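You operate a simulated robot arm through the tools that you are given. There is no shell and no other tool. Be economical: measure what you need, move in short steps, check, and stop when the job is done.

Carry out the task below with a simulated robot arm. There is one attempt and no reset: what you move stays moved.

TASK
Park the red key, damp the white cloth pad, wipe the treadmill case clean, return the pad.
Fine: the key goes into its black holder first; the cleaner is in the grey tin. What is to be rubbed or washed off counts as gone when no trace of it is left.

The check looks at the end state, three seconds after you hand in, the way a careful person would. Anything else that was tipped, shoved, dropped, spilled or broken makes it a failure. Flat cloth is picked up by pressing the open fingertips on it (5 to 10 N) and closing them slowly along it; thin cloth reads only 2 to 8 mm in the jaws.

THE ROBOT
A 6-joint arm with a two-finger parallel gripper on a trunk, on a base that drives. Base frame: it is fixed to the floor where the robot stands at the start and does not move with it; the origin is under the middle of the robot, x ahead of it, y to its left, z up. Units: m, degrees, N and s.
With the tool pointing down near the work surface it reaches from about 0.26 to 0.68 m from the robot's upright axis, wherever it stands. Its first joint turns from -166.0 to 166.0 degrees. Places, roughly: black holder on the treadmill [0.5, 0.2, 0.4]; dust on the treadmill case [0.5, -0.5, 0.4]; grey cleaner tin [-0.3, 1, 0.4]; white cloth pad (8x9x3 cm) [-0.1, 1, 0.4]. Payload 4.1 kg.
The TCP is the grasp point between the finger pads, 0.023 m short of the fingertips. In the tool frame z runs along the fingers and y along their closing line. Largest opening 0.094 m; finger width 0.038, thickness 0.01; the body of the gripper, 0.054 by 0.096 m, starts 0.039 m behind the TCP.
Orientation is that of the tool frame in the base frame, as a unit quaternion [x, y, z, w]. With the fingers straight down and closing along the base's y, the tool's x points along the base's -x, its y along +y and its z along -z.

THE INTERFACE
- The arm moves only by the tool arm_command. Its arguments are lists of equal length, an entry for each row: "delta_pos": the shift along the tool's x, y, z in m, a list of three; "angular": the turn, a rotation vector about the tool's x, y, z in degrees, a list of three; "gripper": the finger opening in m, from 0 to 0.094. In form: {"delta_pos": [[dx, dy, dz], ...], "angular": [[rx, ry, rz], ...], "gripper": [gripper, ...]}. A call has 1 to 8 rows; each row is the pose to reach, as a shift and turn from the pose commanded when the call began, along the tool's axes at that moment. Each row takes 0.2 s and may step no farther than 0.05 m and 8.6 degrees from the row before; otherwise, or with a gripper value out of range, the whole call is refused. A pose out of reach is approached as far as the arm can. The call stops where the force on the tool passes 40 N (or 10 N more than at its start, if that is more) or the arm is blocked; 0.2 s more then pass. The fingers move at their own pace (about 0.045 m/s each) and stop on an object; they squeeze with about 44 N. The grip force told is the motor's: it shows also when the fingers shut on nothing. Time passes only in rows, and 0.2 s behind the last, so rows that repeat a pose let the fingers close. The reply holds the time, the measured pose of the TCP, the force on the tool along the base axes, the opening and the grip force, in the units named above and with some noise, with the torque about the TCP (base axes, N m) and any sound that the robot's microphone picked up, and new pictures: "pictures" is both (left out), scene, wrist or none.
- Cameras (640 x 400 px; columns grow to the right, rows downward): "scene" is now at [-0.0091, 0.1826, 1.1892]; the picture's right is [0.35, -0.94, 0.00], its down [-0.84, -0.32, -0.44] and it looks along [0.41, 0.15, -0.90] (base axes); focal length 219 px, centre (320, 200). "wrist" rides on the gripper at [0.086, 0.016, -0.074] in the tool frame; the picture's right is [-0.18, 0.98, 0.00], its down [-0.58, -0.11, -0.81] and it looks along [-0.79, -0.15, 0.59] (tool axes); focal length 243 px, centre (320, 200). There is no depth. A picture from a camera that has moved, and an enlarged one, comes with that camera's place and axes in the base frame and with its lens. The place of the scene camera against the robot may be out by one fixed shift of up to 0.012 m in any direction.
- lift_body(by): slides the trunk up (or, below 0, down) by that many m; the arm and the scene camera ride with it, the base frame stays. It gives what a move gives, with no picture.
- base_move(legs): drives the robot by 1 to 6 legs, each [ahead, turn to the left] in m and degrees, along the robot's own axes; the way and the turn of a leg run together, so that a leg with both is an arc; at most 1.5 m and 180 degrees a leg. The arm and the cameras ride along, it lands a little off, and it stops where it bumps. It gives what a move gives, and a new picture of the scene camera.
- head_to(pan, tilt): turns the head with the scene camera to pan (to the left, within 155 degrees either way) and tilt (down, from -29 to 69), counted from straight ahead of the robot. It gives what a move gives, and a new picture of the scene camera.
- close_up(camera, box): a new picture of the part [left, top, right, bottom] of that camera's present view, enlarged. The clock stands still meanwhile.
- job_done(): hands the job in; it is judged then, once.

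Work in short steps. Places have to be worked out from the pictures, the camera data and where the tool is seen: move nearer, look again, correct. Check each grasp and each placing, and mend what went wrong. You have 120 turns and 260 pictures in all, those below and enlarged ones among them. Open the gripper and draw the arm clear of the work before you hand the job in, unless the task says otherwise; then end with one line.

The tools are called after "Emit:" as name(argument=value, ...) on one line, values as JSON. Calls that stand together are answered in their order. arm_command: Moves the arm, as the interface text tells. Its arguments: {"type":"object","properties":{"delta_pos":{"type":"array","items":{"type":"array","items":{"type":"number"}}},"angular":{"type":"array","items":{"type":"array","items":{"type":"number"}}},"gripper":{"type":"array","items":{"type":"number"}},"pictures":{"type":"string","enum":["both","scene","wrist","none"]}},"required":["delta_pos","angular","gripper"]} The other tools are called the same way: lift_body (by) slides the trunk up or down; base_move (legs) drives the base; head_to (pan, tilt) turns the head that bears the scene camera; close_up (camera, box) takes an enlarged picture of a part of a camera's view; job_done () hands the job in.

At the start:

```text
time_s: 0.0
position: [0.3841, 0.0689, 0.6534]
ee_rot: [0.001, 1.0, 0.0, 0.0]
ft_force: [0.7, -0.3, -0.6]
moment: [0.0, -0.03, -0.02]
gripper_width: 0.094
finger_force: 0.0
trunk travel left (down, up): [-0.175, 0.415]
robot x, y, heading: [0.0013, 0.0029, 0.0]
head pan, tilt: [20.6, 64.0]
```

scene: 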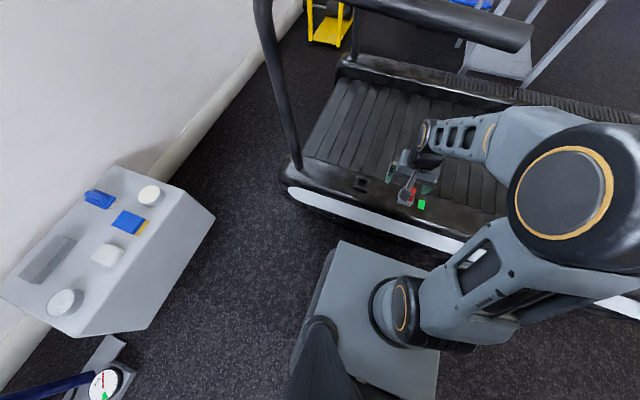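
wrist: 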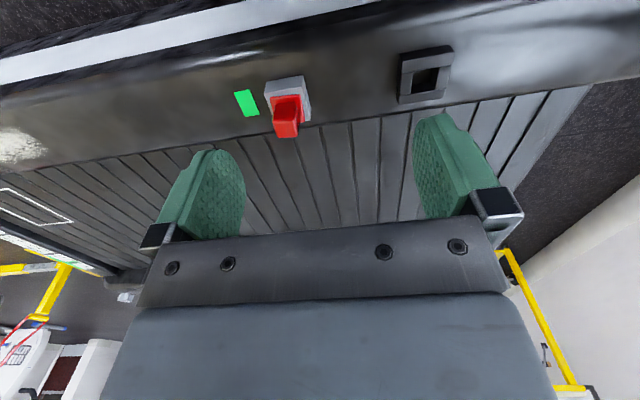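

The wrist view shows the red key in a grey socket beside a green lamp, and the black holder to its left (+y). I'll enlarge both.

Emit:
close_up(camera="wrist", box=[200, 20, 500, 200])

Emit:
close_up(camera="scene", box=[300, 130, 480, 240])

Emit:
close_up(camera="scene", box=[0, 150, 240, 350])

```text
2.13 times, centred on (350, 110) of wrist
camera zoom: at [0.2974, 0.0851, 0.7293], right [0.18, 0.98, 0.0], down [0.58, -0.11, 0.81], along [0.79, -0.15, -0.59], focal length 518 px, centre (256, 392)
```

zoom: 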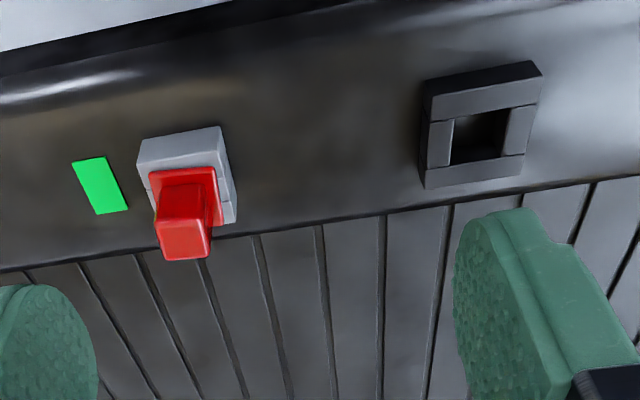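

```text
3.56 times, centred on (390, 185) of scene
camera zoom: at [-0.0091, 0.1826, 1.1892], right [0.35, -0.94, 0.0], down [-0.84, -0.32, -0.44], along [0.41, 0.15, -0.9], focal length 779 px, centre (71, 253)
```

zoom: 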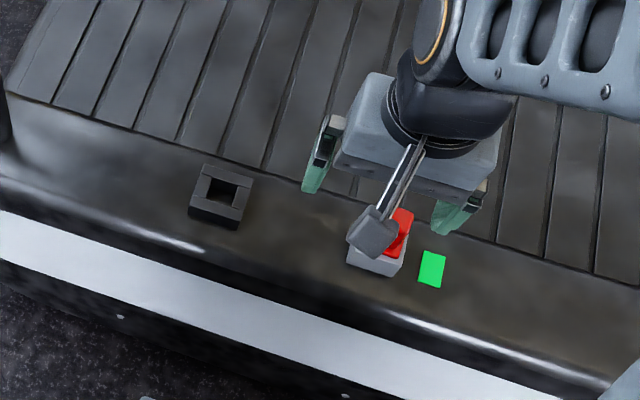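

```text
2.00 times, centred on (120, 250) of scene
camera zoom: at [-0.0091, 0.1826, 1.1892], right [0.35, -0.94, 0.0], down [-0.84, -0.32, -0.44], along [0.41, 0.15, -0.9], focal length 438 px, centre (720, 100)
```

zoom: 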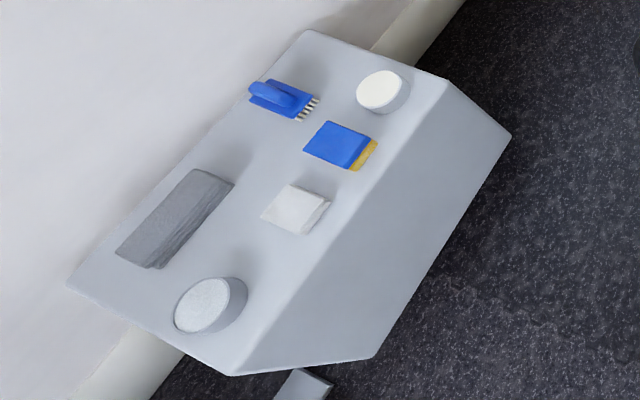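

I place the key near (0.476, 0.01, 0.43) and the holder near (0.484, 0.19, 0.41). I'll move the tool above the key, staying high, for a better look.

Emit:
arm_command(delta_pos=[[-0.03, -0.02, 0.02], [-0.06, -0.04, 0.04], [-0.09, -0.06, 0.06], [-0.09, -0.06, 0.08], [-0.09, -0.06, 0.08]], angular=[[0, 0, 0], [0, 0, 0], [0, 0, 0], [0, 0, 0], [0, 0, 0]], gripper=[0.094, 0.094, 0.094, 0.094, 0.094])

```text
time_s: 1.2
position: [0.4744, 0.0086, 0.5746]
ee_rot: [0.0, 1.0, 0.0, 0.001]
ft_force: [1.1, -0.8, 0.5]
moment: [-0.01, 0.01, -0.01]
gripper_width: 0.0939
finger_force: 0.0
trunk travel left (down, up): [-0.175, 0.415]
robot x, y, heading: [0.0023, 0.003, 0.0]
head pan, tilt: [20.6, 64.0]
camera scene: at [-0.0091, 0.1826, 1.1892], right [0.35, -0.94, 0.0], down [-0.84, -0.32, -0.44], along [0.41, 0.15, -0.9], focal length 219 px, centre (320, 200)
camera wrist: at [0.3865, 0.0246, 0.6494], right [0.18, 0.98, 0.0], down [0.58, -0.11, 0.81], along [0.79, -0.15, -0.59], focal length 243 px, centre (320, 200)
```

scene: 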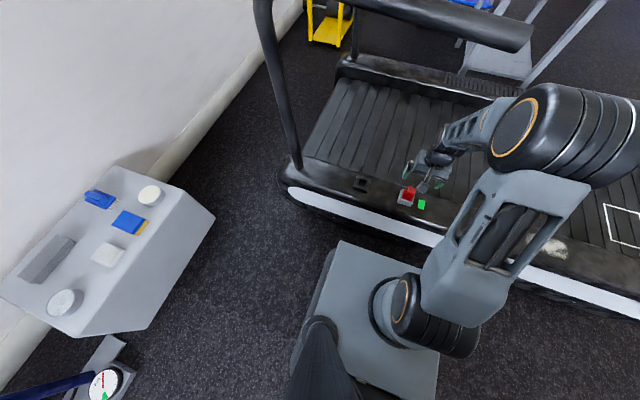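
wrist: 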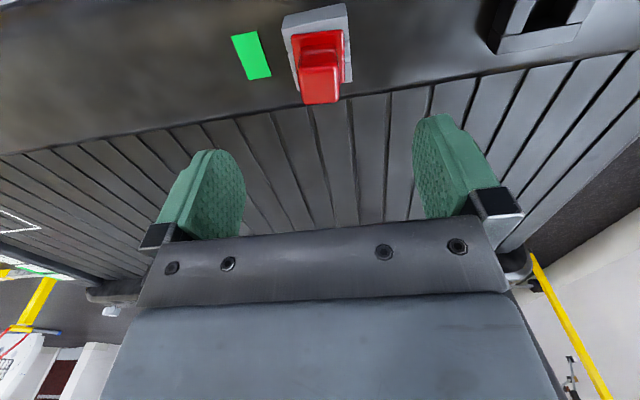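

Now enlarging the key and the holder from both cameras to find positions and yaw.

Emit:
close_up(camera="wrist", box=[220, 0, 380, 110])

Emit:
close_up(camera="scene", box=[340, 160, 440, 222])

Emit:
close_up(camera="scene", box=[500, 200, 640, 300])

```text
3.64 times, centred on (300, 55) of wrist
camera zoom: at [0.3865, 0.0246, 0.6494], right [0.18, 0.98, 0.0], down [0.58, -0.11, 0.81], along [0.79, -0.15, -0.59], focal length 882 px, centre (393, 727)
```

zoom: 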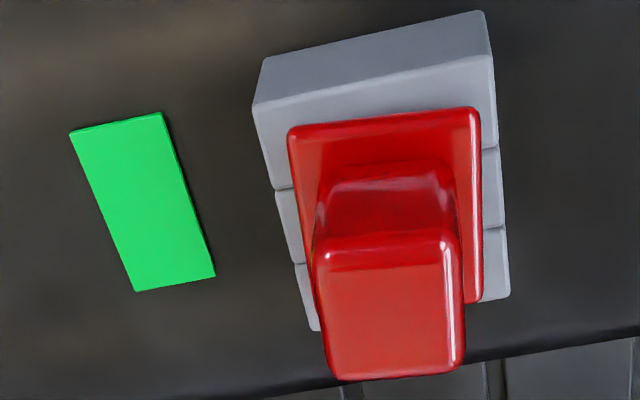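

```text
6.40 times, centred on (390, 191) of scene
camera zoom: at [-0.0091, 0.1826, 1.1892], right [0.35, -0.94, 0.0], down [-0.84, -0.32, -0.44], along [0.41, 0.15, -0.9], focal length 1403 px, centre (-128, 258)
```

zoom: 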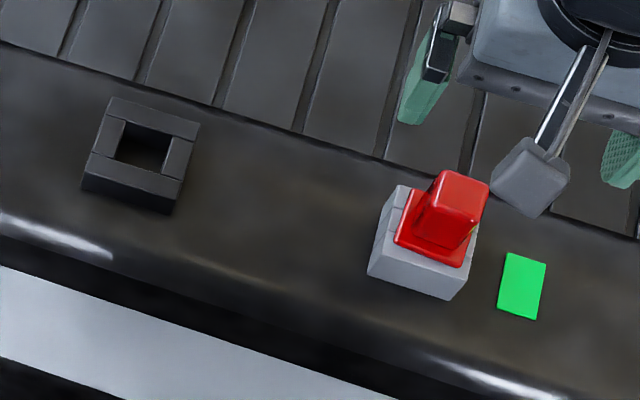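

```text
4.00 times, centred on (570, 250) of scene
camera zoom: at [-0.0091, 0.1826, 1.1892], right [0.35, -0.94, 0.0], down [-0.84, -0.32, -0.44], along [0.41, 0.15, -0.9], focal length 877 px, centre (-680, 0)
```

zoom: 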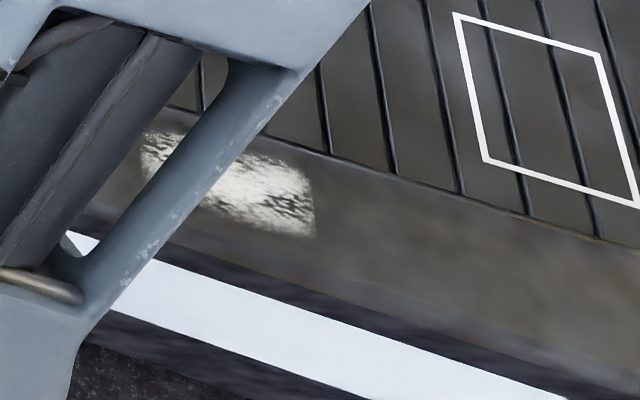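

By triangulating, I get the key handle top at about (0.478, 0.008, 0.478), 2.5 cm square, yawed about -3°, with its collar at z≈0.445. I'll descend around the handle and check before closing.

Emit:
arm_command(delta_pos=[[-0.004, -0.001, 0.03], [-0.004, -0.001, 0.06], [-0.004, -0.001, 0.08], [-0.004, -0.001, 0.095], [-0.004, -0.001, 0.103], [-0.004, -0.001, 0.103]], angular=[[0, 0, 3], [0, 0, 3], [0, 0, 3], [0, 0, 3], [0, 0, 3], [0, 0, 3]], gripper=[0.094, 0.094, 0.094, 0.094, 0.094, 0.094])

Emit:
close_up(camera="scene", box=[340, 160, 440, 222])

```text
time_s: 2.6
position: [0.4774, 0.0066, 0.4696]
ee_rot: [0.025, 1.0, 0.0, 0.001]
ft_force: [0.0, 0.2, 0.0]
moment: [-0.01, 0.02, 0.03]
gripper_width: 0.0942
finger_force: 0.1
trunk travel left (down, up): [-0.175, 0.415]
robot x, y, heading: [0.0021, -0.0001, -0.2]
head pan, tilt: [20.6, 64.0]
camera scene: at [-0.0091, 0.1826, 1.1892], right [0.35, -0.94, 0.0], down [-0.84, -0.32, -0.44], along [0.41, 0.15, -0.9], focal length 219 px, centre (320, 200)
camera wrist: at [0.3912, 0.0286, 0.5459], right [0.24, 0.97, 0.0], down [0.58, -0.14, 0.81], along [0.78, -0.19, -0.59], focal length 243 px, centre (320, 200)
```

scene: 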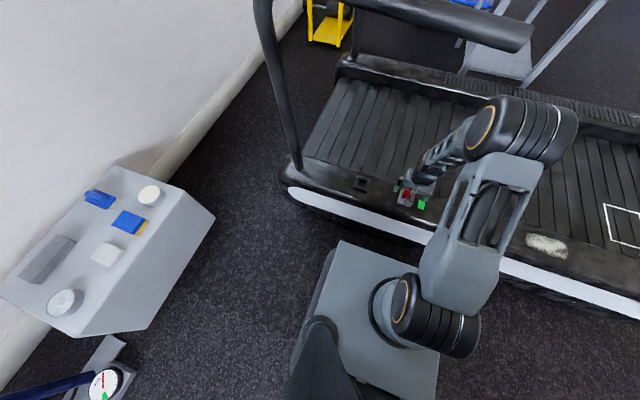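
wrist: 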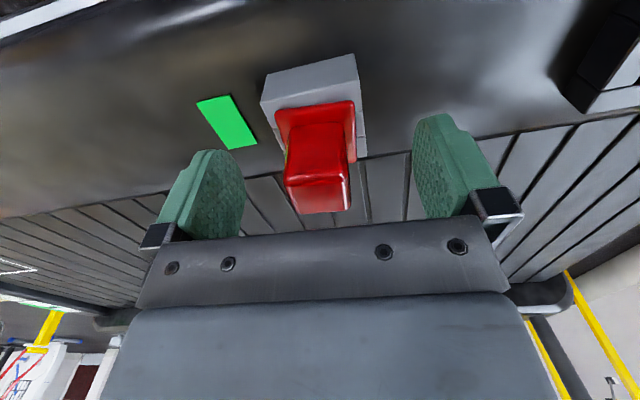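

```text
6.40 times, centred on (390, 191) of scene
camera zoom: at [-0.0091, 0.1826, 1.1892], right [0.35, -0.94, 0.0], down [-0.84, -0.32, -0.44], along [0.41, 0.15, -0.9], focal length 1403 px, centre (-128, 258)
```

zoom: 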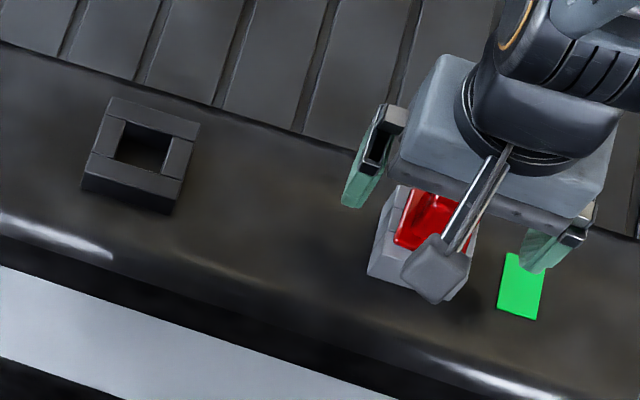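

The handle sits between the fingers and nothing is touching. Closing now.

Emit:
arm_command(delta_pos=[[0, 0, 0], [0, 0, 0], [0, 0, 0], [0, 0, 0], [0, 0, 0], [0, 0, 0]], angular=[[0, 0, 0], [0, 0, 0], [0, 0, 0], [0, 0, 0], [0, 0, 0], [0, 0, 0]], gripper=[0.07, 0.05, 0.03, 0.015, 0.01, 0.01], pictures="wrist")

```text
time_s: 4.0
position: [0.4782, 0.0081, 0.4705]
ee_rot: [0.026, 1.0, 0.0, 0.0]
ft_force: [0.3, -0.1, 0.3]
moment: [0.03, -0.02, 0.0]
gripper_width: 0.0293
finger_force: 44.2
trunk travel left (down, up): [-0.175, 0.415]
robot x, y, heading: [0.0015, -0.0023, -0.3]
head pan, tilt: [20.6, 64.0]
camera wrist: at [0.3912, 0.0286, 0.5461], right [0.24, 0.97, 0.0], down [0.57, -0.14, 0.81], along [0.78, -0.19, -0.59], focal length 243 px, centre (320, 200)
```

wrist: 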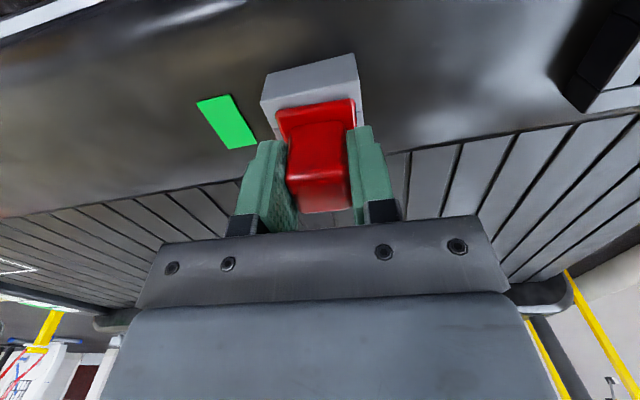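

The grip holds: 29 mm opening at 44 N. I'll pull the key straight up.

Emit:
arm_command(delta_pos=[[0, 0, -0.01], [0, 0, -0.02], [0, 0, -0.035], [0, 0, -0.055], [0, 0, -0.08], [0, 0, -0.1], [0, 0, -0.1]], angular=[[0, 0, 0], [0, 0, 0], [0, 0, 0], [0, 0, 0], [0, 0, 0], [0, 0, 0], [0, 0, 0]], gripper=[0.01, 0.01, 0.01, 0.01, 0.01, 0.01, 0.01])

Emit:
close_up(camera="scene", box=[340, 150, 440, 212])

Emit:
close_up(camera="wrist", box=[220, 0, 540, 200])

```text
time_s: 5.6
position: [0.4797, 0.0088, 0.5706]
ee_rot: [0.026, 1.0, 0.0, 0.0]
ft_force: [0.3, -0.2, -1.1]
moment: [-0.01, -0.01, 0.0]
gripper_width: 0.0288
finger_force: 43.7
trunk travel left (down, up): [-0.175, 0.415]
robot x, y, heading: [-0.0009, 0.0013, 0.2]
head pan, tilt: [20.6, 64.0]
camera scene: at [-0.0091, 0.1826, 1.1892], right [0.35, -0.94, 0.0], down [-0.84, -0.32, -0.44], along [0.41, 0.15, -0.9], focal length 219 px, centre (320, 200)
camera wrist: at [0.393, 0.0291, 0.6468], right [0.24, 0.97, 0.0], down [0.58, -0.14, 0.81], along [0.78, -0.19, -0.59], focal length 243 px, centre (320, 200)
```

scene: 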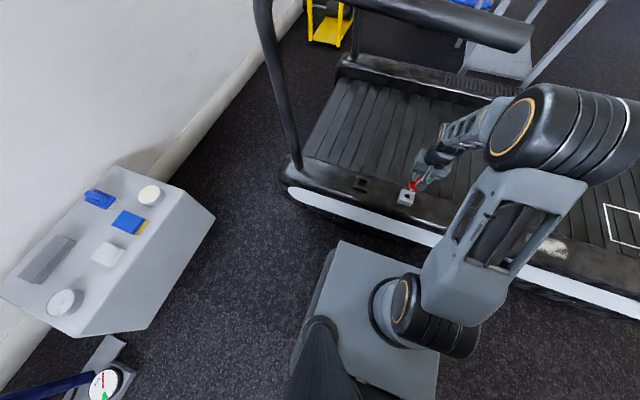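
wrist: 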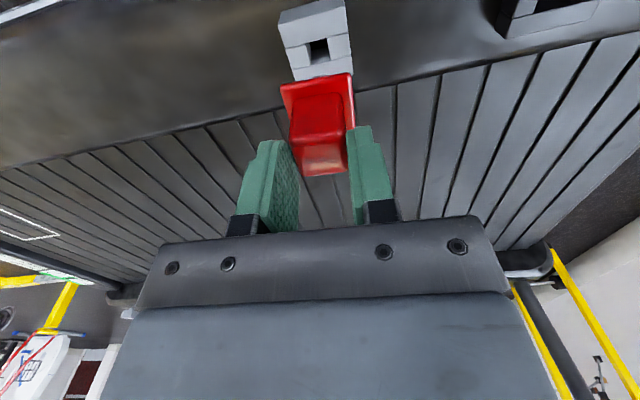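

```text
6.40 times, centred on (390, 181) of scene
camera zoom: at [-0.0091, 0.1826, 1.1892], right [0.35, -0.94, 0.0], down [-0.84, -0.32, -0.44], along [0.41, 0.15, -0.9], focal length 1403 px, centre (-128, 322)
```

zoom: 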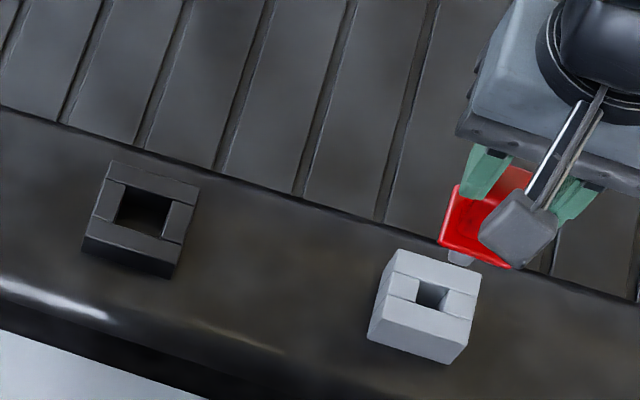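

```text
2.00 times, centred on (380, 100) of wrist
camera zoom: at [0.393, 0.0291, 0.6468], right [0.24, 0.97, 0.0], down [0.58, -0.14, 0.81], along [0.78, -0.19, -0.59], focal length 485 px, centre (200, 400)
```

zoom: 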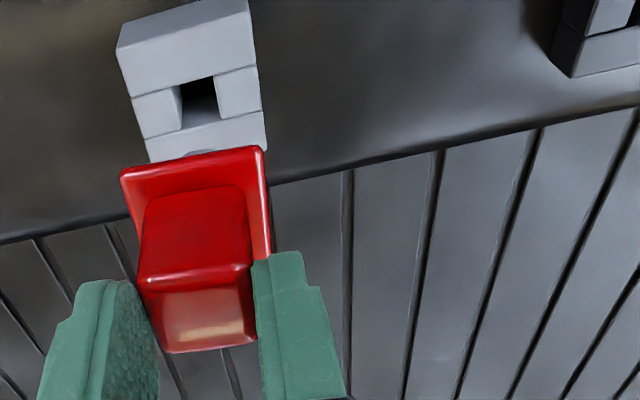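

The key is out, with its grey stem below the collar. I'll move over the holder at the same height, so its opening can be compared with where the socket hole appeared (wrist px 318,48).

Emit:
arm_command(delta_pos=[[0.002, 0.045, 0], [0.004, 0.09, 0], [0.006, 0.135, 0], [0.0093, 0.1776, 0], [0.0093, 0.1776, 0]], angular=[[0, 0, 0], [0, 0, 0], [0, 0, 0], [0, 0, 0], [0, 0, 0]], gripper=[0.01, 0.01, 0.01, 0.01, 0.01])

Emit:
close_up(camera="wrist", box=[220, 0, 420, 125])

Emit:
close_up(camera="scene", box=[340, 160, 420, 210])

```text
time_s: 6.8
position: [0.4783, 0.1873, 0.5703]
ee_rot: [0.026, 1.0, -0.001, 0.0]
ft_force: [-0.3, -0.7, 0.2]
moment: [-0.01, -0.02, 0.0]
gripper_width: 0.0288
finger_force: 43.3
trunk travel left (down, up): [-0.175, 0.415]
robot x, y, heading: [-0.0004, 0.001, -0.1]
head pan, tilt: [20.6, 64.0]
camera scene: at [-0.0091, 0.1827, 1.1892], right [0.35, -0.94, 0.0], down [-0.84, -0.32, -0.44], along [0.41, 0.15, -0.9], focal length 219 px, centre (320, 200)
camera wrist: at [0.3921, 0.2072, 0.6457], right [0.24, 0.97, 0.0], down [0.57, -0.14, 0.81], along [0.78, -0.19, -0.59], focal length 243 px, centre (320, 200)
```

scene: 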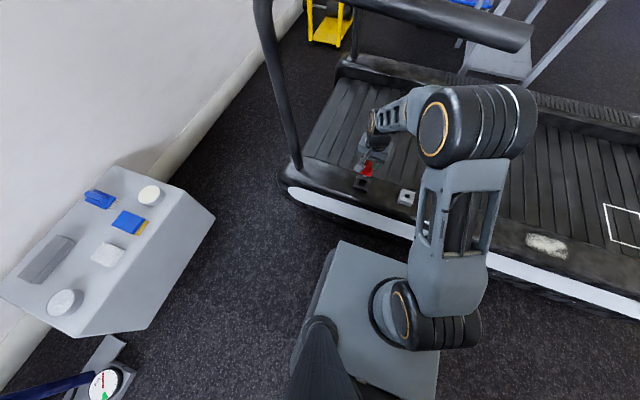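
wrist: 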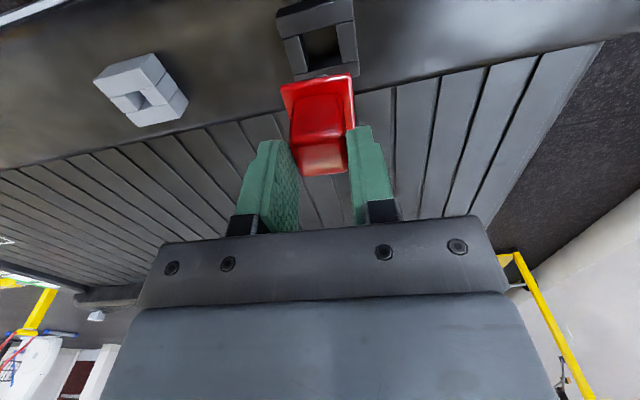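

```text
3.20 times, centred on (320, 62) of wrist
camera zoom: at [0.3921, 0.2072, 0.6457], right [0.24, 0.97, 0.0], down [0.57, -0.14, 0.81], along [0.78, -0.19, -0.59], focal length 776 px, centre (320, 640)
```

zoom: 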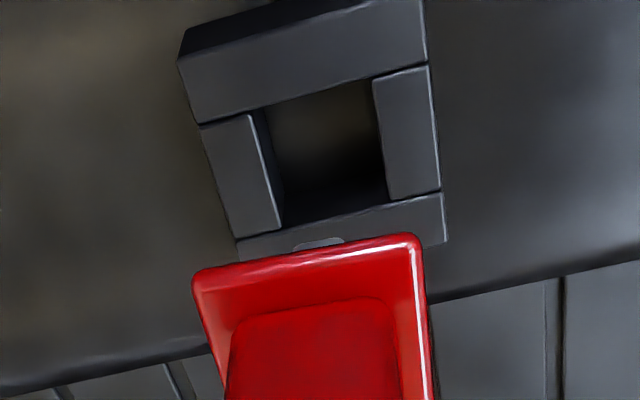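

```text
8.00 times, centred on (380, 185) of scene
camera zoom: at [-0.0091, 0.1827, 1.1892], right [0.35, -0.94, 0.0], down [-0.84, -0.32, -0.44], along [0.41, 0.15, -0.9], focal length 1753 px, centre (-160, 320)
```

zoom: 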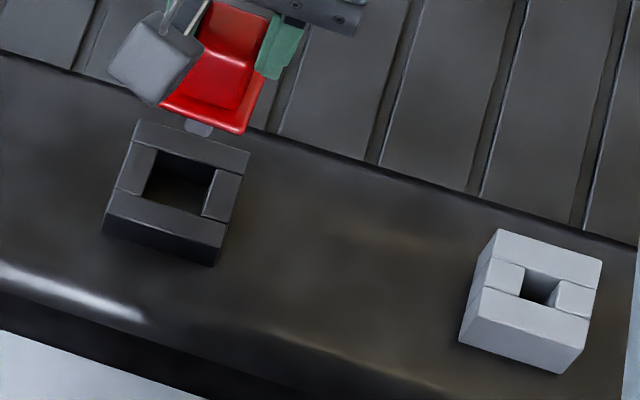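

The holder hole works out at (0.4786, 0.1871), top z≈0.42, and the socket top at 0.429, so the key should seat at TCP z≈0.462. The TCP is already aligned, so I'll lower it to just short of seating.

Emit:
arm_command(delta_pos=[[0, 0, 0.03], [0, 0, 0.055], [0, 0, 0.07], [0, 0, 0.08], [0, 0, 0.09], [0, 0, 0.098], [0, 0, 0.102], [0, 0, 0.104]], angular=[[0, 0, 0], [0, 0, 0], [0, 0, 0], [0, 0, 0], [0, 0, 0], [0, 0, 0], [0, 0, 0], [0, 0, 0]], gripper=[0.01, 0.01, 0.01, 0.01, 0.01, 0.01, 0.01, 0.01], pictures="wrist")

Emit:
close_up(camera="scene", box=[340, 160, 420, 210])

```text
time_s: 8.1
position: [0.4801, 0.188, 0.4839]
ee_rot: [0.026, 1.0, 0.001, 0.003]
ft_force: [-5.5, -1.5, 17.5]
moment: [-0.21, 0.39, 0.06]
gripper_width: 0.0292
finger_force: 44.0
trunk travel left (down, up): [-0.175, 0.415]
robot x, y, heading: [-0.0002, -0.0022, 0.1]
head pan, tilt: [20.6, 64.0]
stopped in row 6: the force on the tool passed its limit at 50 N (the readings are from after the stop); the commanded pose is now the measured one
camera wrist: at [0.393, 0.2069, 0.5589], right [0.23, 0.97, 0.0], down [0.57, -0.14, 0.81], along [0.79, -0.19, -0.59], focal length 243 px, centre (320, 200)
```

wrist: 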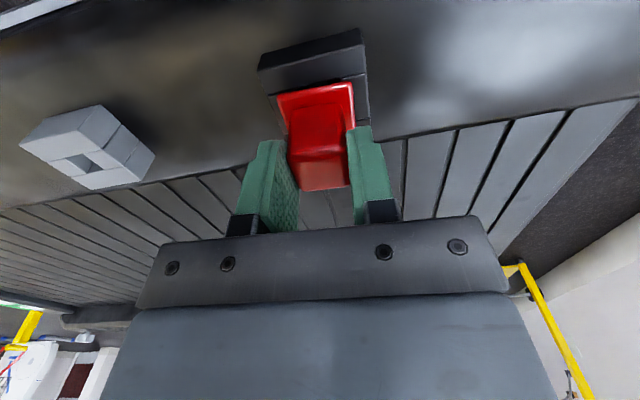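

```text
8.00 times, centred on (380, 185) of scene
camera zoom: at [-0.0105, 0.1821, 1.1893], right [0.35, -0.94, 0.0], down [-0.84, -0.32, -0.44], along [0.41, 0.15, -0.9], focal length 1753 px, centre (-160, 320)
```

zoom: 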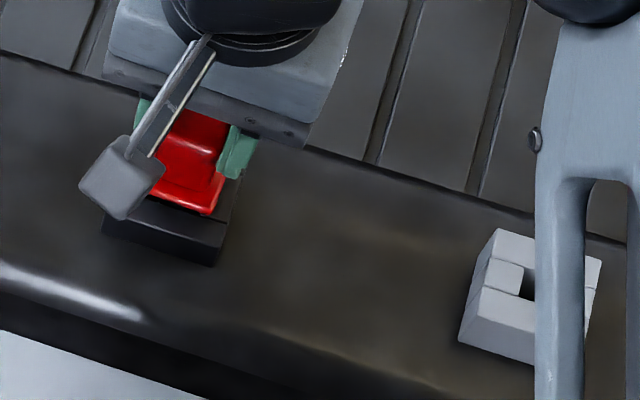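

It stopped 2 cm early. The key has slid down in the fingers while being pulled, so the geometry has shifted. I'll take tighter views before going on.

Emit:
close_up(camera="scene", box=[350, 168, 380, 197])

Emit:
close_up(camera="wrist", box=[240, 20, 400, 200])

```text
13.79 times, centred on (365, 182) of scene
camera zoom: at [-0.0105, 0.1821, 1.1893], right [0.35, -0.94, 0.0], down [-0.84, -0.32, -0.44], along [0.41, 0.15, -0.9], focal length 3023 px, centre (-301, 441)
```

zoom: 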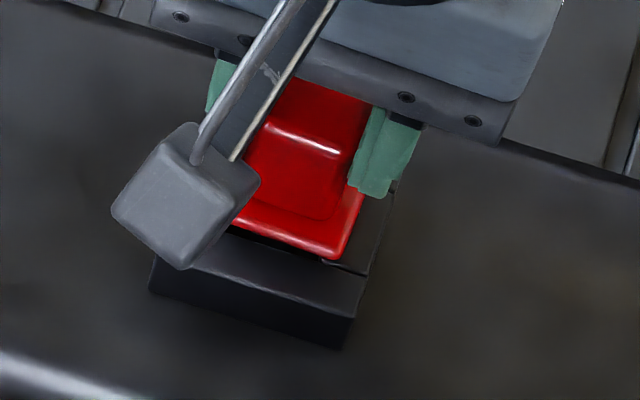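

```text
2.22 times, centred on (320, 110) of wrist
camera zoom: at [0.393, 0.2069, 0.5589], right [0.23, 0.97, 0.0], down [0.57, -0.14, 0.81], along [0.79, -0.19, -0.59], focal length 539 px, centre (320, 400)
```

zoom: 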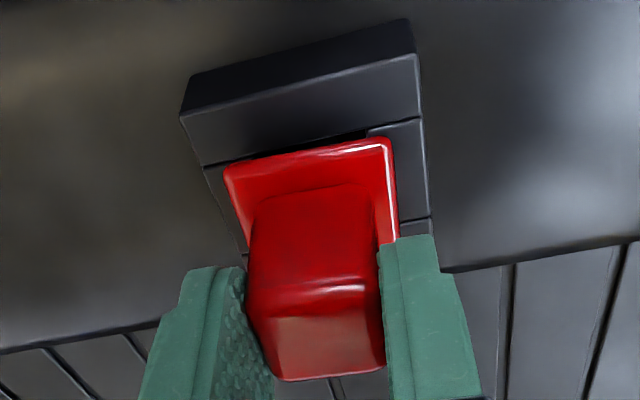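

The collar seems to hover about 8–10 mm above the holder, so the stem is touching something. I'll lift 5 cm to see the stem's length and where it sits.

Emit:
arm_command(delta_pos=[[0, 0, -0.02], [0, 0, -0.04], [0, 0, -0.06], [0, 0, -0.06]], angular=[[0, 0, 0], [0, 0, 0], [0, 0, 0], [0, 0, 0]], gripper=[0.01, 0.01, 0.01, 0.01], pictures="none")

Emit:
close_up(camera="scene", box=[345, 155, 390, 200])

Emit:
close_up(camera="wrist", box=[240, 0, 400, 180])

```text
time_s: 9.1
position: [0.4794, 0.187, 0.5422]
ee_rot: [0.026, 1.0, 0.001, 0.004]
ft_force: [0.3, -0.1, -0.6]
moment: [0.02, 0.04, -0.02]
gripper_width: 0.029
finger_force: 44.1
trunk travel left (down, up): [-0.175, 0.415]
robot x, y, heading: [0.0021, 0.0018, -0.1]
head pan, tilt: [20.6, 64.0]
```

```text
8.89 times, centred on (368, 178) of scene
camera zoom: at [-0.009, 0.1827, 1.1892], right [0.35, -0.94, 0.0], down [-0.84, -0.32, -0.44], along [0.41, 0.15, -0.9], focal length 1948 px, centre (-102, 400)
```

zoom: 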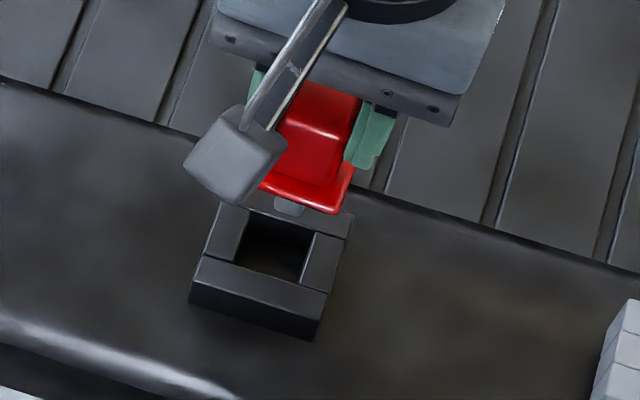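

```text
2.22 times, centred on (320, 90) of wrist
camera zoom: at [0.3927, 0.2071, 0.6178], right [0.23, 0.97, 0.0], down [0.57, -0.14, 0.81], along [0.79, -0.19, -0.59], focal length 539 px, centre (320, 444)
```

zoom: 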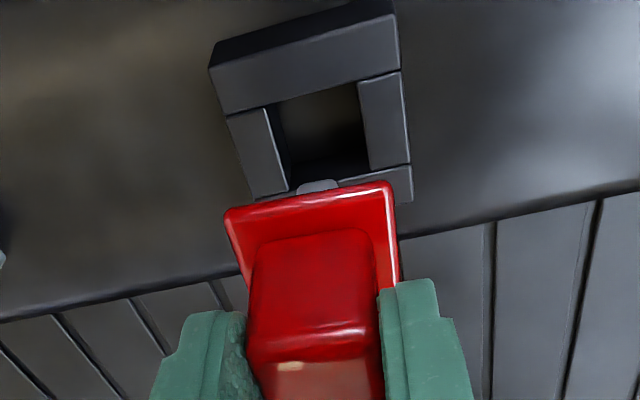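

The stem is about 2.7 cm long, longer than the 2 cm holder is tall, so it had bottomed on the case inside the hole. It is well centred. I'll lower it again until it just touches the floor.

Emit:
arm_command(delta_pos=[[0, 0, 0.025], [0, 0, 0.045], [0, 0, 0.052], [0, 0, 0.056], [0, 0, 0.058], [0, 0, 0.059], [0, 0, 0.06]], angular=[[0, 0, 0], [0, 0, 0], [0, 0, 0], [0, 0, 0], [0, 0, 0], [0, 0, 0], [0, 0, 0]], gripper=[0.01, 0.01, 0.01, 0.01, 0.01, 0.01, 0.01], pictures="none")

Emit:
close_up(camera="wrist", box=[240, 20, 400, 200])

```text
time_s: 10.7
position: [0.4792, 0.1878, 0.4839]
ee_rot: [0.026, 1.0, 0.002, 0.004]
ft_force: [-4.3, 0.4, 20.7]
moment: [-0.05, 0.39, -0.01]
gripper_width: 0.0286
finger_force: 43.7
trunk travel left (down, up): [-0.175, 0.415]
robot x, y, heading: [-0.0009, 0.0026, 0.3]
head pan, tilt: [20.6, 64.0]
```

```text
2.22 times, centred on (320, 110) of wrist
camera zoom: at [0.3928, 0.2068, 0.5589], right [0.23, 0.97, 0.01], down [0.57, -0.14, 0.81], along [0.79, -0.19, -0.59], focal length 539 px, centre (320, 400)
```

zoom: 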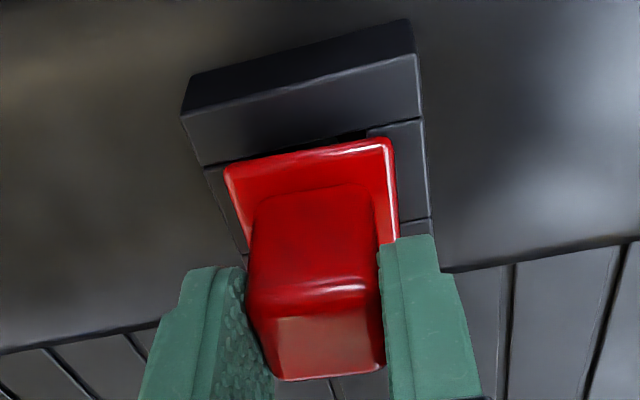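

It's bottomed again at the same height with 20 N. I'll ease off 1 mm and open slowly.

Emit:
arm_command(delta_pos=[[0, 0, -0.002], [0, 0, -0.002], [0, 0, -0.002], [0, 0, -0.002], [0, 0, -0.002]], angular=[[0, 0, 0], [0, 0, 0], [0, 0, 0], [0, 0, 0], [0, 0, 0]], gripper=[0.028, 0.032, 0.04, 0.06, 0.08], pictures="none")

Emit:
close_up(camera="wrist", box=[240, 20, 400, 200])

Emit:
close_up(camera="scene", box=[345, 155, 390, 200])

```text
time_s: 11.9
position: [0.4792, 0.1853, 0.4852]
ee_rot: [0.026, 1.0, 0.001, 0.002]
ft_force: [0.7, 0.5, -0.9]
moment: [0.0, 0.03, 0.01]
gripper_width: 0.0802
finger_force: 0.1
trunk travel left (down, up): [-0.175, 0.415]
robot x, y, heading: [0.0007, 0.0016, -0.1]
head pan, tilt: [20.6, 64.0]
```

```text
2.22 times, centred on (320, 110) of wrist
camera zoom: at [0.3933, 0.2062, 0.5593], right [0.23, 0.97, 0.0], down [0.57, -0.14, 0.81], along [0.79, -0.19, -0.59], focal length 539 px, centre (320, 400)
```

zoom: 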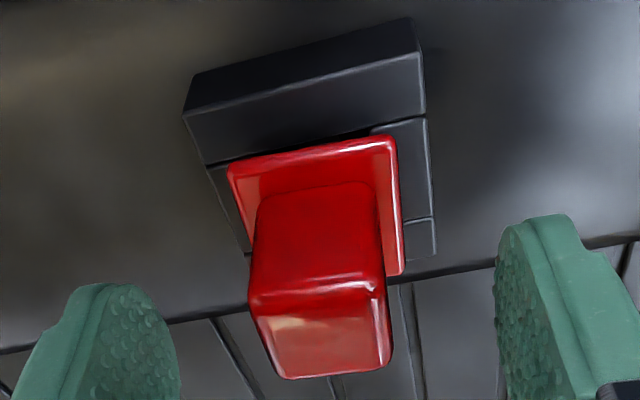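

```text
8.89 times, centred on (368, 178) of scene
camera zoom: at [-0.009, 0.1827, 1.1892], right [0.35, -0.94, 0.0], down [-0.84, -0.32, -0.44], along [0.41, 0.15, -0.9], focal length 1948 px, centre (-102, 400)
```

zoom: 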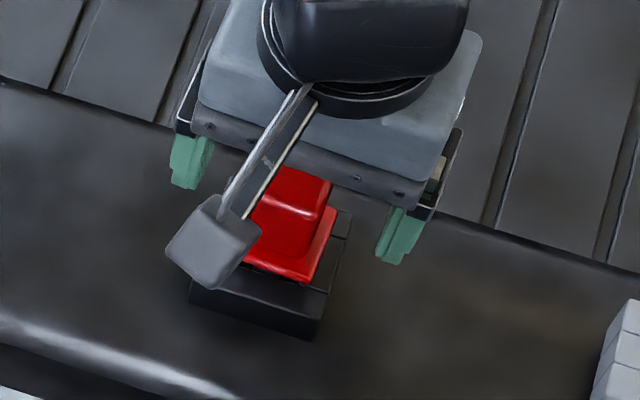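

The key stands in the holder by itself. I'll rise clear and check it.

Emit:
arm_command(delta_pos=[[0, 0, -0.02], [0, 0, -0.05], [0, 0, -0.09], [0, 0, -0.13], [0, 0, -0.16]], angular=[[0, 0, 0], [0, 0, 0], [0, 0, 0], [0, 0, 0], [0, 0, 0]], gripper=[0.08, 0.08, 0.08, 0.08, 0.08])

Emit:
close_up(camera="scene", box=[340, 160, 420, 210])

```text
time_s: 13.1
position: [0.4785, 0.188, 0.6426]
ee_rot: [0.026, 1.0, 0.0, 0.002]
ft_force: [-0.5, 0.1, -0.7]
moment: [0.0, 0.02, -0.04]
gripper_width: 0.08
finger_force: 0.0
trunk travel left (down, up): [-0.175, 0.415]
robot x, y, heading: [-0.0007, 0.0003, -0.1]
head pan, tilt: [20.6, 64.0]
camera scene: at [-0.0089, 0.1827, 1.1892], right [0.35, -0.94, 0.0], down [-0.84, -0.32, -0.44], along [0.41, 0.15, -0.9], focal length 219 px, centre (320, 200)
camera wrist: at [0.3926, 0.2081, 0.7182], right [0.24, 0.97, 0.0], down [0.57, -0.14, 0.81], along [0.79, -0.19, -0.59], focal length 243 px, centre (320, 200)
```

scene: 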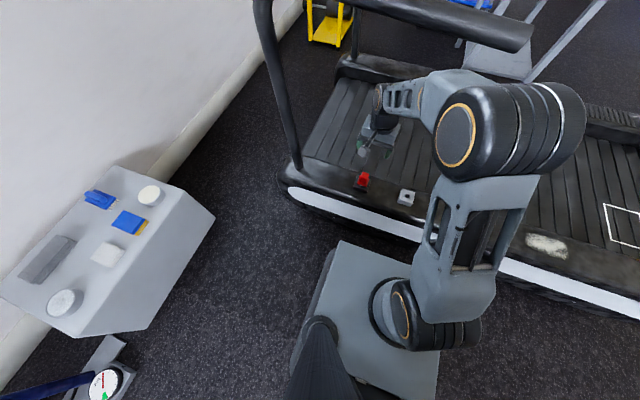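
wrist: 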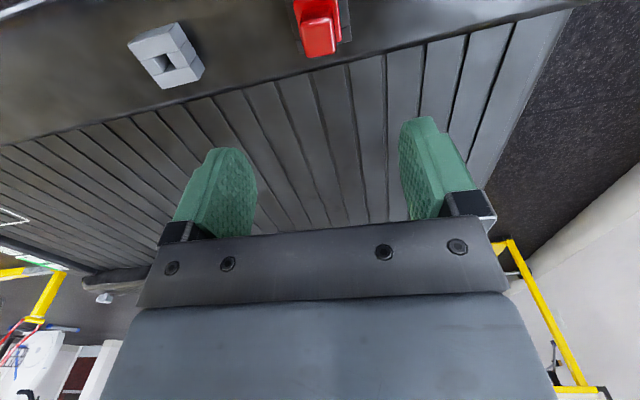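

```text
8.00 times, centred on (380, 185) of scene
camera zoom: at [-0.0089, 0.1827, 1.1892], right [0.35, -0.94, 0.0], down [-0.84, -0.32, -0.44], along [0.41, 0.15, -0.9], focal length 1753 px, centre (-160, 320)
```

zoom: 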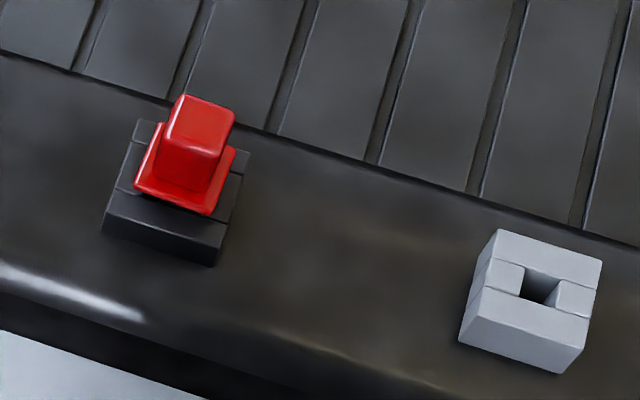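

The key is parked upright in its holder. Next is the bench on the left: pad near (-0.12, 0.93), tin near (-0.28, 0.94). Before reversing and turning, I'll check that the floor behind is free.

Emit:
head_to(pan=150, tilt=50)

Emit:
head_to(pan=90, tilt=50)

```text
time_s: 15.2
position: [0.4795, 0.1874, 0.6415]
ee_rot: [0.026, 1.0, 0.0, 0.002]
ft_force: [-0.5, -0.8, -0.4]
moment: [0.02, -0.01, -0.01]
gripper_width: 0.0801
finger_force: 0.0
trunk travel left (down, up): [-0.175, 0.415]
robot x, y, heading: [0.0015, -0.0011, 0.1]
head pan, tilt: [150.0, 50.0]
camera scene: at [-0.1337, 0.1994, 1.2062], right [0.5, 0.87, 0.0], down [0.66, -0.38, -0.64], along [-0.56, 0.32, -0.77], focal length 219 px, centre (320, 200)
```

scene: 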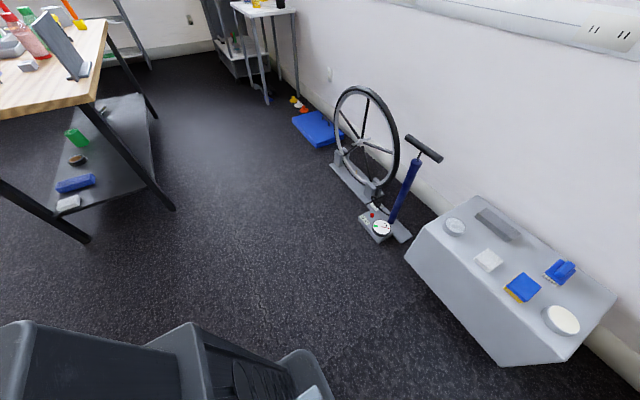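

```text
time_s: 16.5
position: [0.4792, 0.1881, 0.6426]
ee_rot: [0.026, 1.0, 0.001, 0.003]
ft_force: [0.1, -1.1, -0.1]
moment: [0.02, -0.01, 0.01]
gripper_width: 0.0798
finger_force: 0.0
trunk travel left (down, up): [-0.175, 0.415]
robot x, y, heading: [0.0046, -0.0024, 0.1]
head pan, tilt: [90.0, 50.0]
camera scene: at [-0.0671, 0.2378, 1.2062], right [1.0, 0.0, 0.0], down [0.0, -0.77, -0.64], along [0.0, 0.64, -0.77], focal length 219 px, centre (320, 200)
```

scene: 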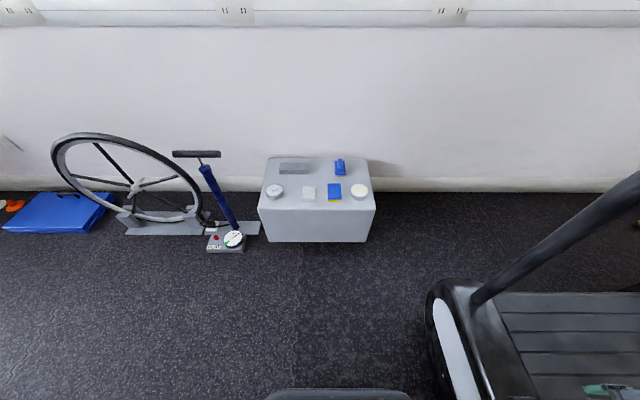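

The floor is free. The pump beside the bench is tall, so I'll first retract the arm to the robot's centre line.

Emit:
arm_command(delta_pos=[[0.02, -0.04, -0.01], [0.04, -0.08, -0.02], [0.06, -0.12, -0.03], [0.08, -0.16, -0.03], [0.09, -0.192, -0.03], [0.09, -0.192, -0.03]], angular=[[0, 0, -1], [0, 0, -2], [0, 0, -3], [0, 0, -3], [0, 0, -3], [0, 0, -3]], gripper=[0.08, 0.08, 0.08, 0.08, 0.08, 0.08], pictures="none")

Emit:
base_move(legs=[[-0.2, 0], [0, 90]])

```text
time_s: 17.9
position: [0.3791, 0.0004, 0.6725]
ee_rot: [0.0, 1.0, 0.001, 0.003]
ft_force: [0.6, -0.3, 0.3]
moment: [-0.02, -0.01, -0.01]
gripper_width: 0.08
finger_force: 0.1
trunk travel left (down, up): [-0.175, 0.415]
robot x, y, heading: [-0.0024, -0.0044, -0.3]
head pan, tilt: [90.0, 50.0]
```

```text
time_s: 23.3
position: [-0.2049, 0.3791, 0.6717]
ee_rot: [0.715, -0.699, -0.003, -0.001]
ft_force: [-0.4, -0.1, 0.4]
moment: [0.01, -0.02, 0.04]
gripper_width: 0.0801
finger_force: 0.1
trunk travel left (down, up): [-0.175, 0.415]
robot x, y, heading: [-0.1961, 0.0004, 91.6]
head pan, tilt: [90.0, 50.0]
camera scene: at [-0.444, -0.0722, 1.2063], right [-0.02, 1.0, 0.0], down [0.77, 0.02, -0.64], along [-0.64, -0.02, -0.77], focal length 219 px, centre (320, 200)
```

scene: 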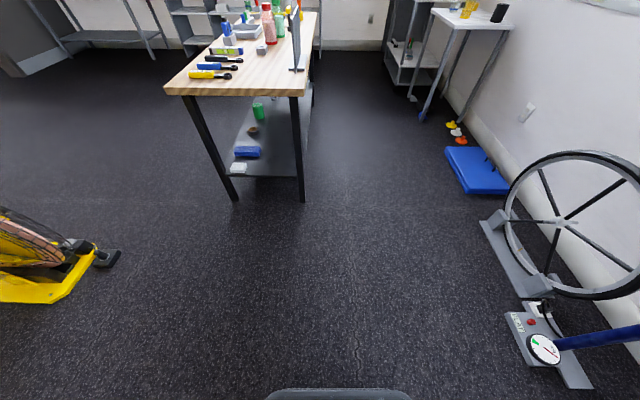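

Driving 0.4 m ahead toward the bench, with the head turned forward.

Emit:
base_move(legs=[[0.4, -1.5]])

Emit:
head_to(pan=20, tilt=60)

```text
time_s: 25.8
position: [-0.2013, 0.7845, 0.6715]
ee_rot: [0.708, -0.706, -0.003, -0.001]
ft_force: [-0.9, -0.6, -0.3]
moment: [0.01, 0.0, -0.04]
gripper_width: 0.0798
finger_force: 0.1
trunk travel left (down, up): [-0.175, 0.415]
robot x, y, heading: [-0.2007, 0.4044, 90.2]
head pan, tilt: [90.0, 50.0]
camera scene: at [-0.4507, 0.3377, 1.2063], right [0.0, 1.0, 0.0], down [0.77, 0.0, -0.64], along [-0.64, 0.0, -0.77], focal length 219 px, centre (320, 200)
```

scene: 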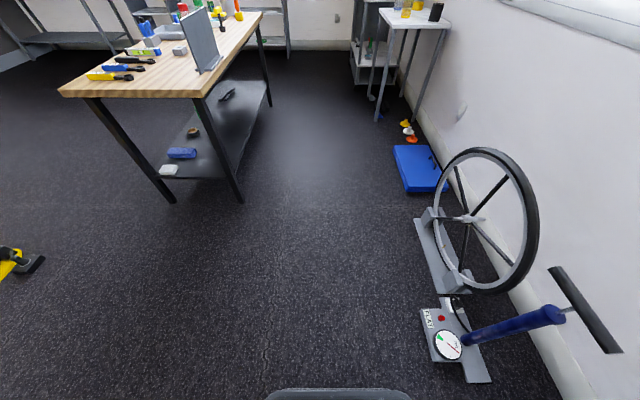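

```text
time_s: 27.2
position: [-0.2014, 0.7843, 0.6742]
ee_rot: [0.708, -0.706, -0.003, -0.001]
ft_force: [0.2, -0.1, -0.5]
moment: [0.0, 0.02, 0.0]
gripper_width: 0.08
finger_force: 0.1
trunk travel left (down, up): [-0.175, 0.415]
robot x, y, heading: [-0.2034, 0.4043, 90.0]
head pan, tilt: [20.0, 60.0]
camera scene: at [-0.3966, 0.4005, 1.1937], right [0.94, 0.34, 0.0], down [0.3, -0.81, -0.5], along [-0.17, 0.47, -0.87], focal length 219 px, centre (320, 200)
```

scene: 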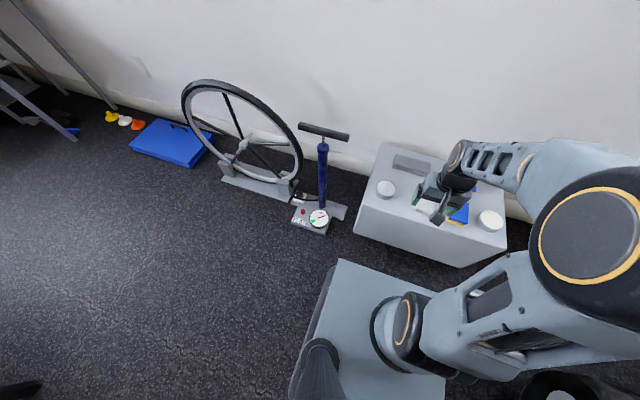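

Enlarging the bench to tell the tins apart and find the pad's orientation.

Emit:
close_up(camera="scene", box=[350, 135, 510, 270])

Emit:
arm_command(delta_pos=[[0, 0, 0]], angular=[[0, 0, 0]], gripper=[0.094], pictures="wrist")

```text
2.96 times, centred on (430, 202) of scene
camera zoom: at [-0.3966, 0.4005, 1.1937], right [0.94, 0.34, 0.0], down [0.3, -0.81, -0.5], along [-0.17, 0.47, -0.87], focal length 649 px, centre (-6, 193)
```

zoom: 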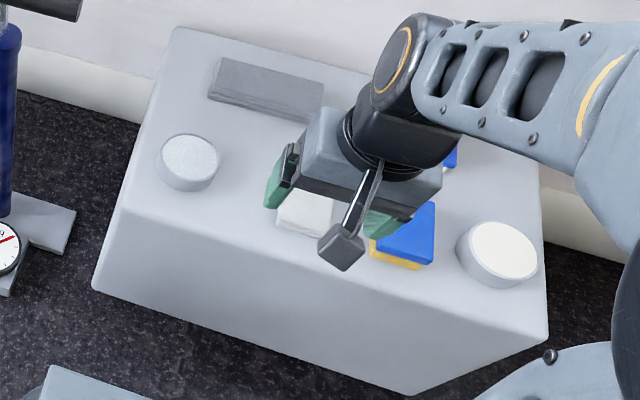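

```text
time_s: 27.6
position: [-0.2021, 0.7836, 0.673]
ee_rot: [0.708, -0.707, -0.002, -0.001]
ft_force: [0.5, 0.1, -0.2]
moment: [-0.02, 0.01, -0.02]
gripper_width: 0.094
finger_force: 0.0
trunk travel left (down, up): [-0.175, 0.415]
robot x, y, heading: [-0.1984, 0.4026, 90.0]
head pan, tilt: [20.0, 60.0]
camera wrist: at [-0.2179, 0.6976, 0.7479], right [-0.98, 0.18, 0.0], down [0.11, 0.58, 0.81], along [0.15, 0.8, -0.59], focal length 243 px, centre (320, 200)
```

wrist: 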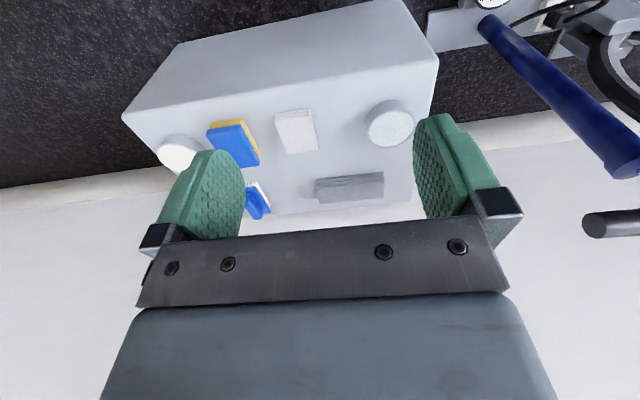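

The grey tin with granular contents is at the left. Let me enlarge the wrist view of the pad and tin.

Emit:
close_up(camera="wrist", box=[240, 60, 440, 210])

```text
2.67 times, centred on (340, 135) of wrist
camera zoom: at [-0.2179, 0.6976, 0.7479], right [-0.98, 0.18, 0.0], down [0.11, 0.58, 0.81], along [0.15, 0.8, -0.59], focal length 647 px, centre (267, 373)
```

zoom: 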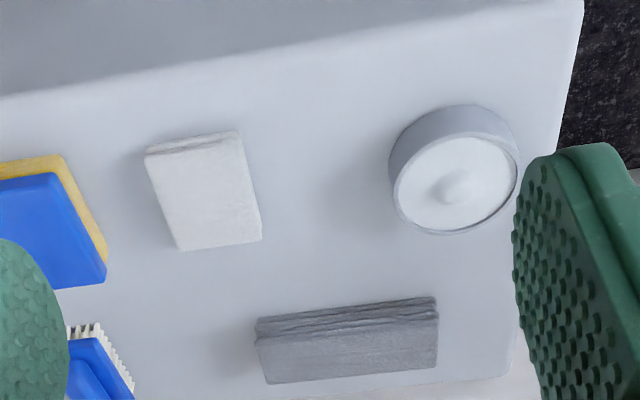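

I'll move above the pad at about z 0.55 to get a nearer view and triangulate the bench height.

Emit:
arm_command(delta_pos=[[-0.035, -0.02, 0.02], [-0.07, -0.04, 0.04], [-0.1, -0.06, 0.07], [-0.12, -0.07, 0.1], [-0.13, -0.07, 0.12], [-0.13, -0.07, 0.12]], angular=[[0, 0, 0], [0, 0, 0], [0, 0, 0], [0, 0, 0], [0, 0, 0], [0, 0, 0]], gripper=[0.094, 0.094, 0.094, 0.094, 0.094, 0.094])

Emit:
close_up(camera="wrist", box=[180, 0, 440, 195])

```text
time_s: 29.1
position: [-0.1319, 0.9147, 0.5521]
ee_rot: [0.708, -0.707, -0.003, -0.001]
ft_force: [-0.7, 0.5, -0.4]
moment: [0.01, 0.02, 0.02]
gripper_width: 0.094
finger_force: 0.0
trunk travel left (down, up): [-0.175, 0.415]
robot x, y, heading: [-0.2026, 0.4051, 90.4]
head pan, tilt: [20.0, 60.0]
camera scene: at [-0.3965, 0.4005, 1.1937], right [0.94, 0.34, 0.0], down [0.3, -0.81, -0.5], along [-0.17, 0.47, -0.87], focal length 219 px, centre (320, 200)
camera wrist: at [-0.1491, 0.8278, 0.6275], right [-0.98, 0.18, 0.0], down [0.11, 0.58, 0.81], along [0.15, 0.8, -0.59], focal length 243 px, centre (320, 200)
```

scene: 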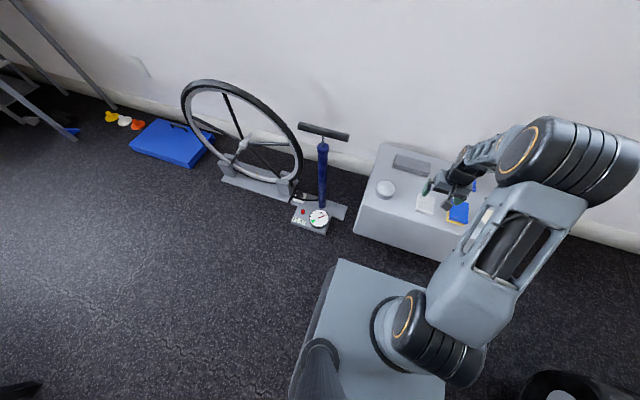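
wrist: 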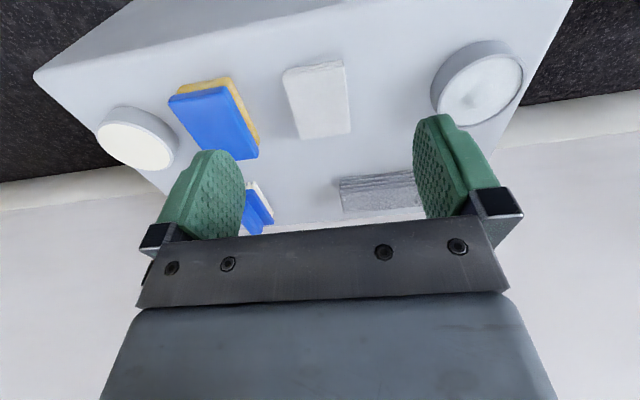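

```text
2.05 times, centred on (310, 98) of wrist
camera zoom: at [-0.1491, 0.8278, 0.6275], right [-0.98, 0.18, 0.0], down [0.11, 0.58, 0.81], along [0.15, 0.8, -0.59], focal length 498 px, centre (340, 410)
```

zoom: 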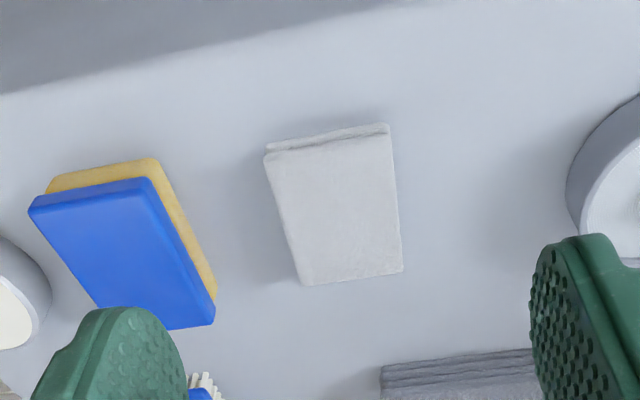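

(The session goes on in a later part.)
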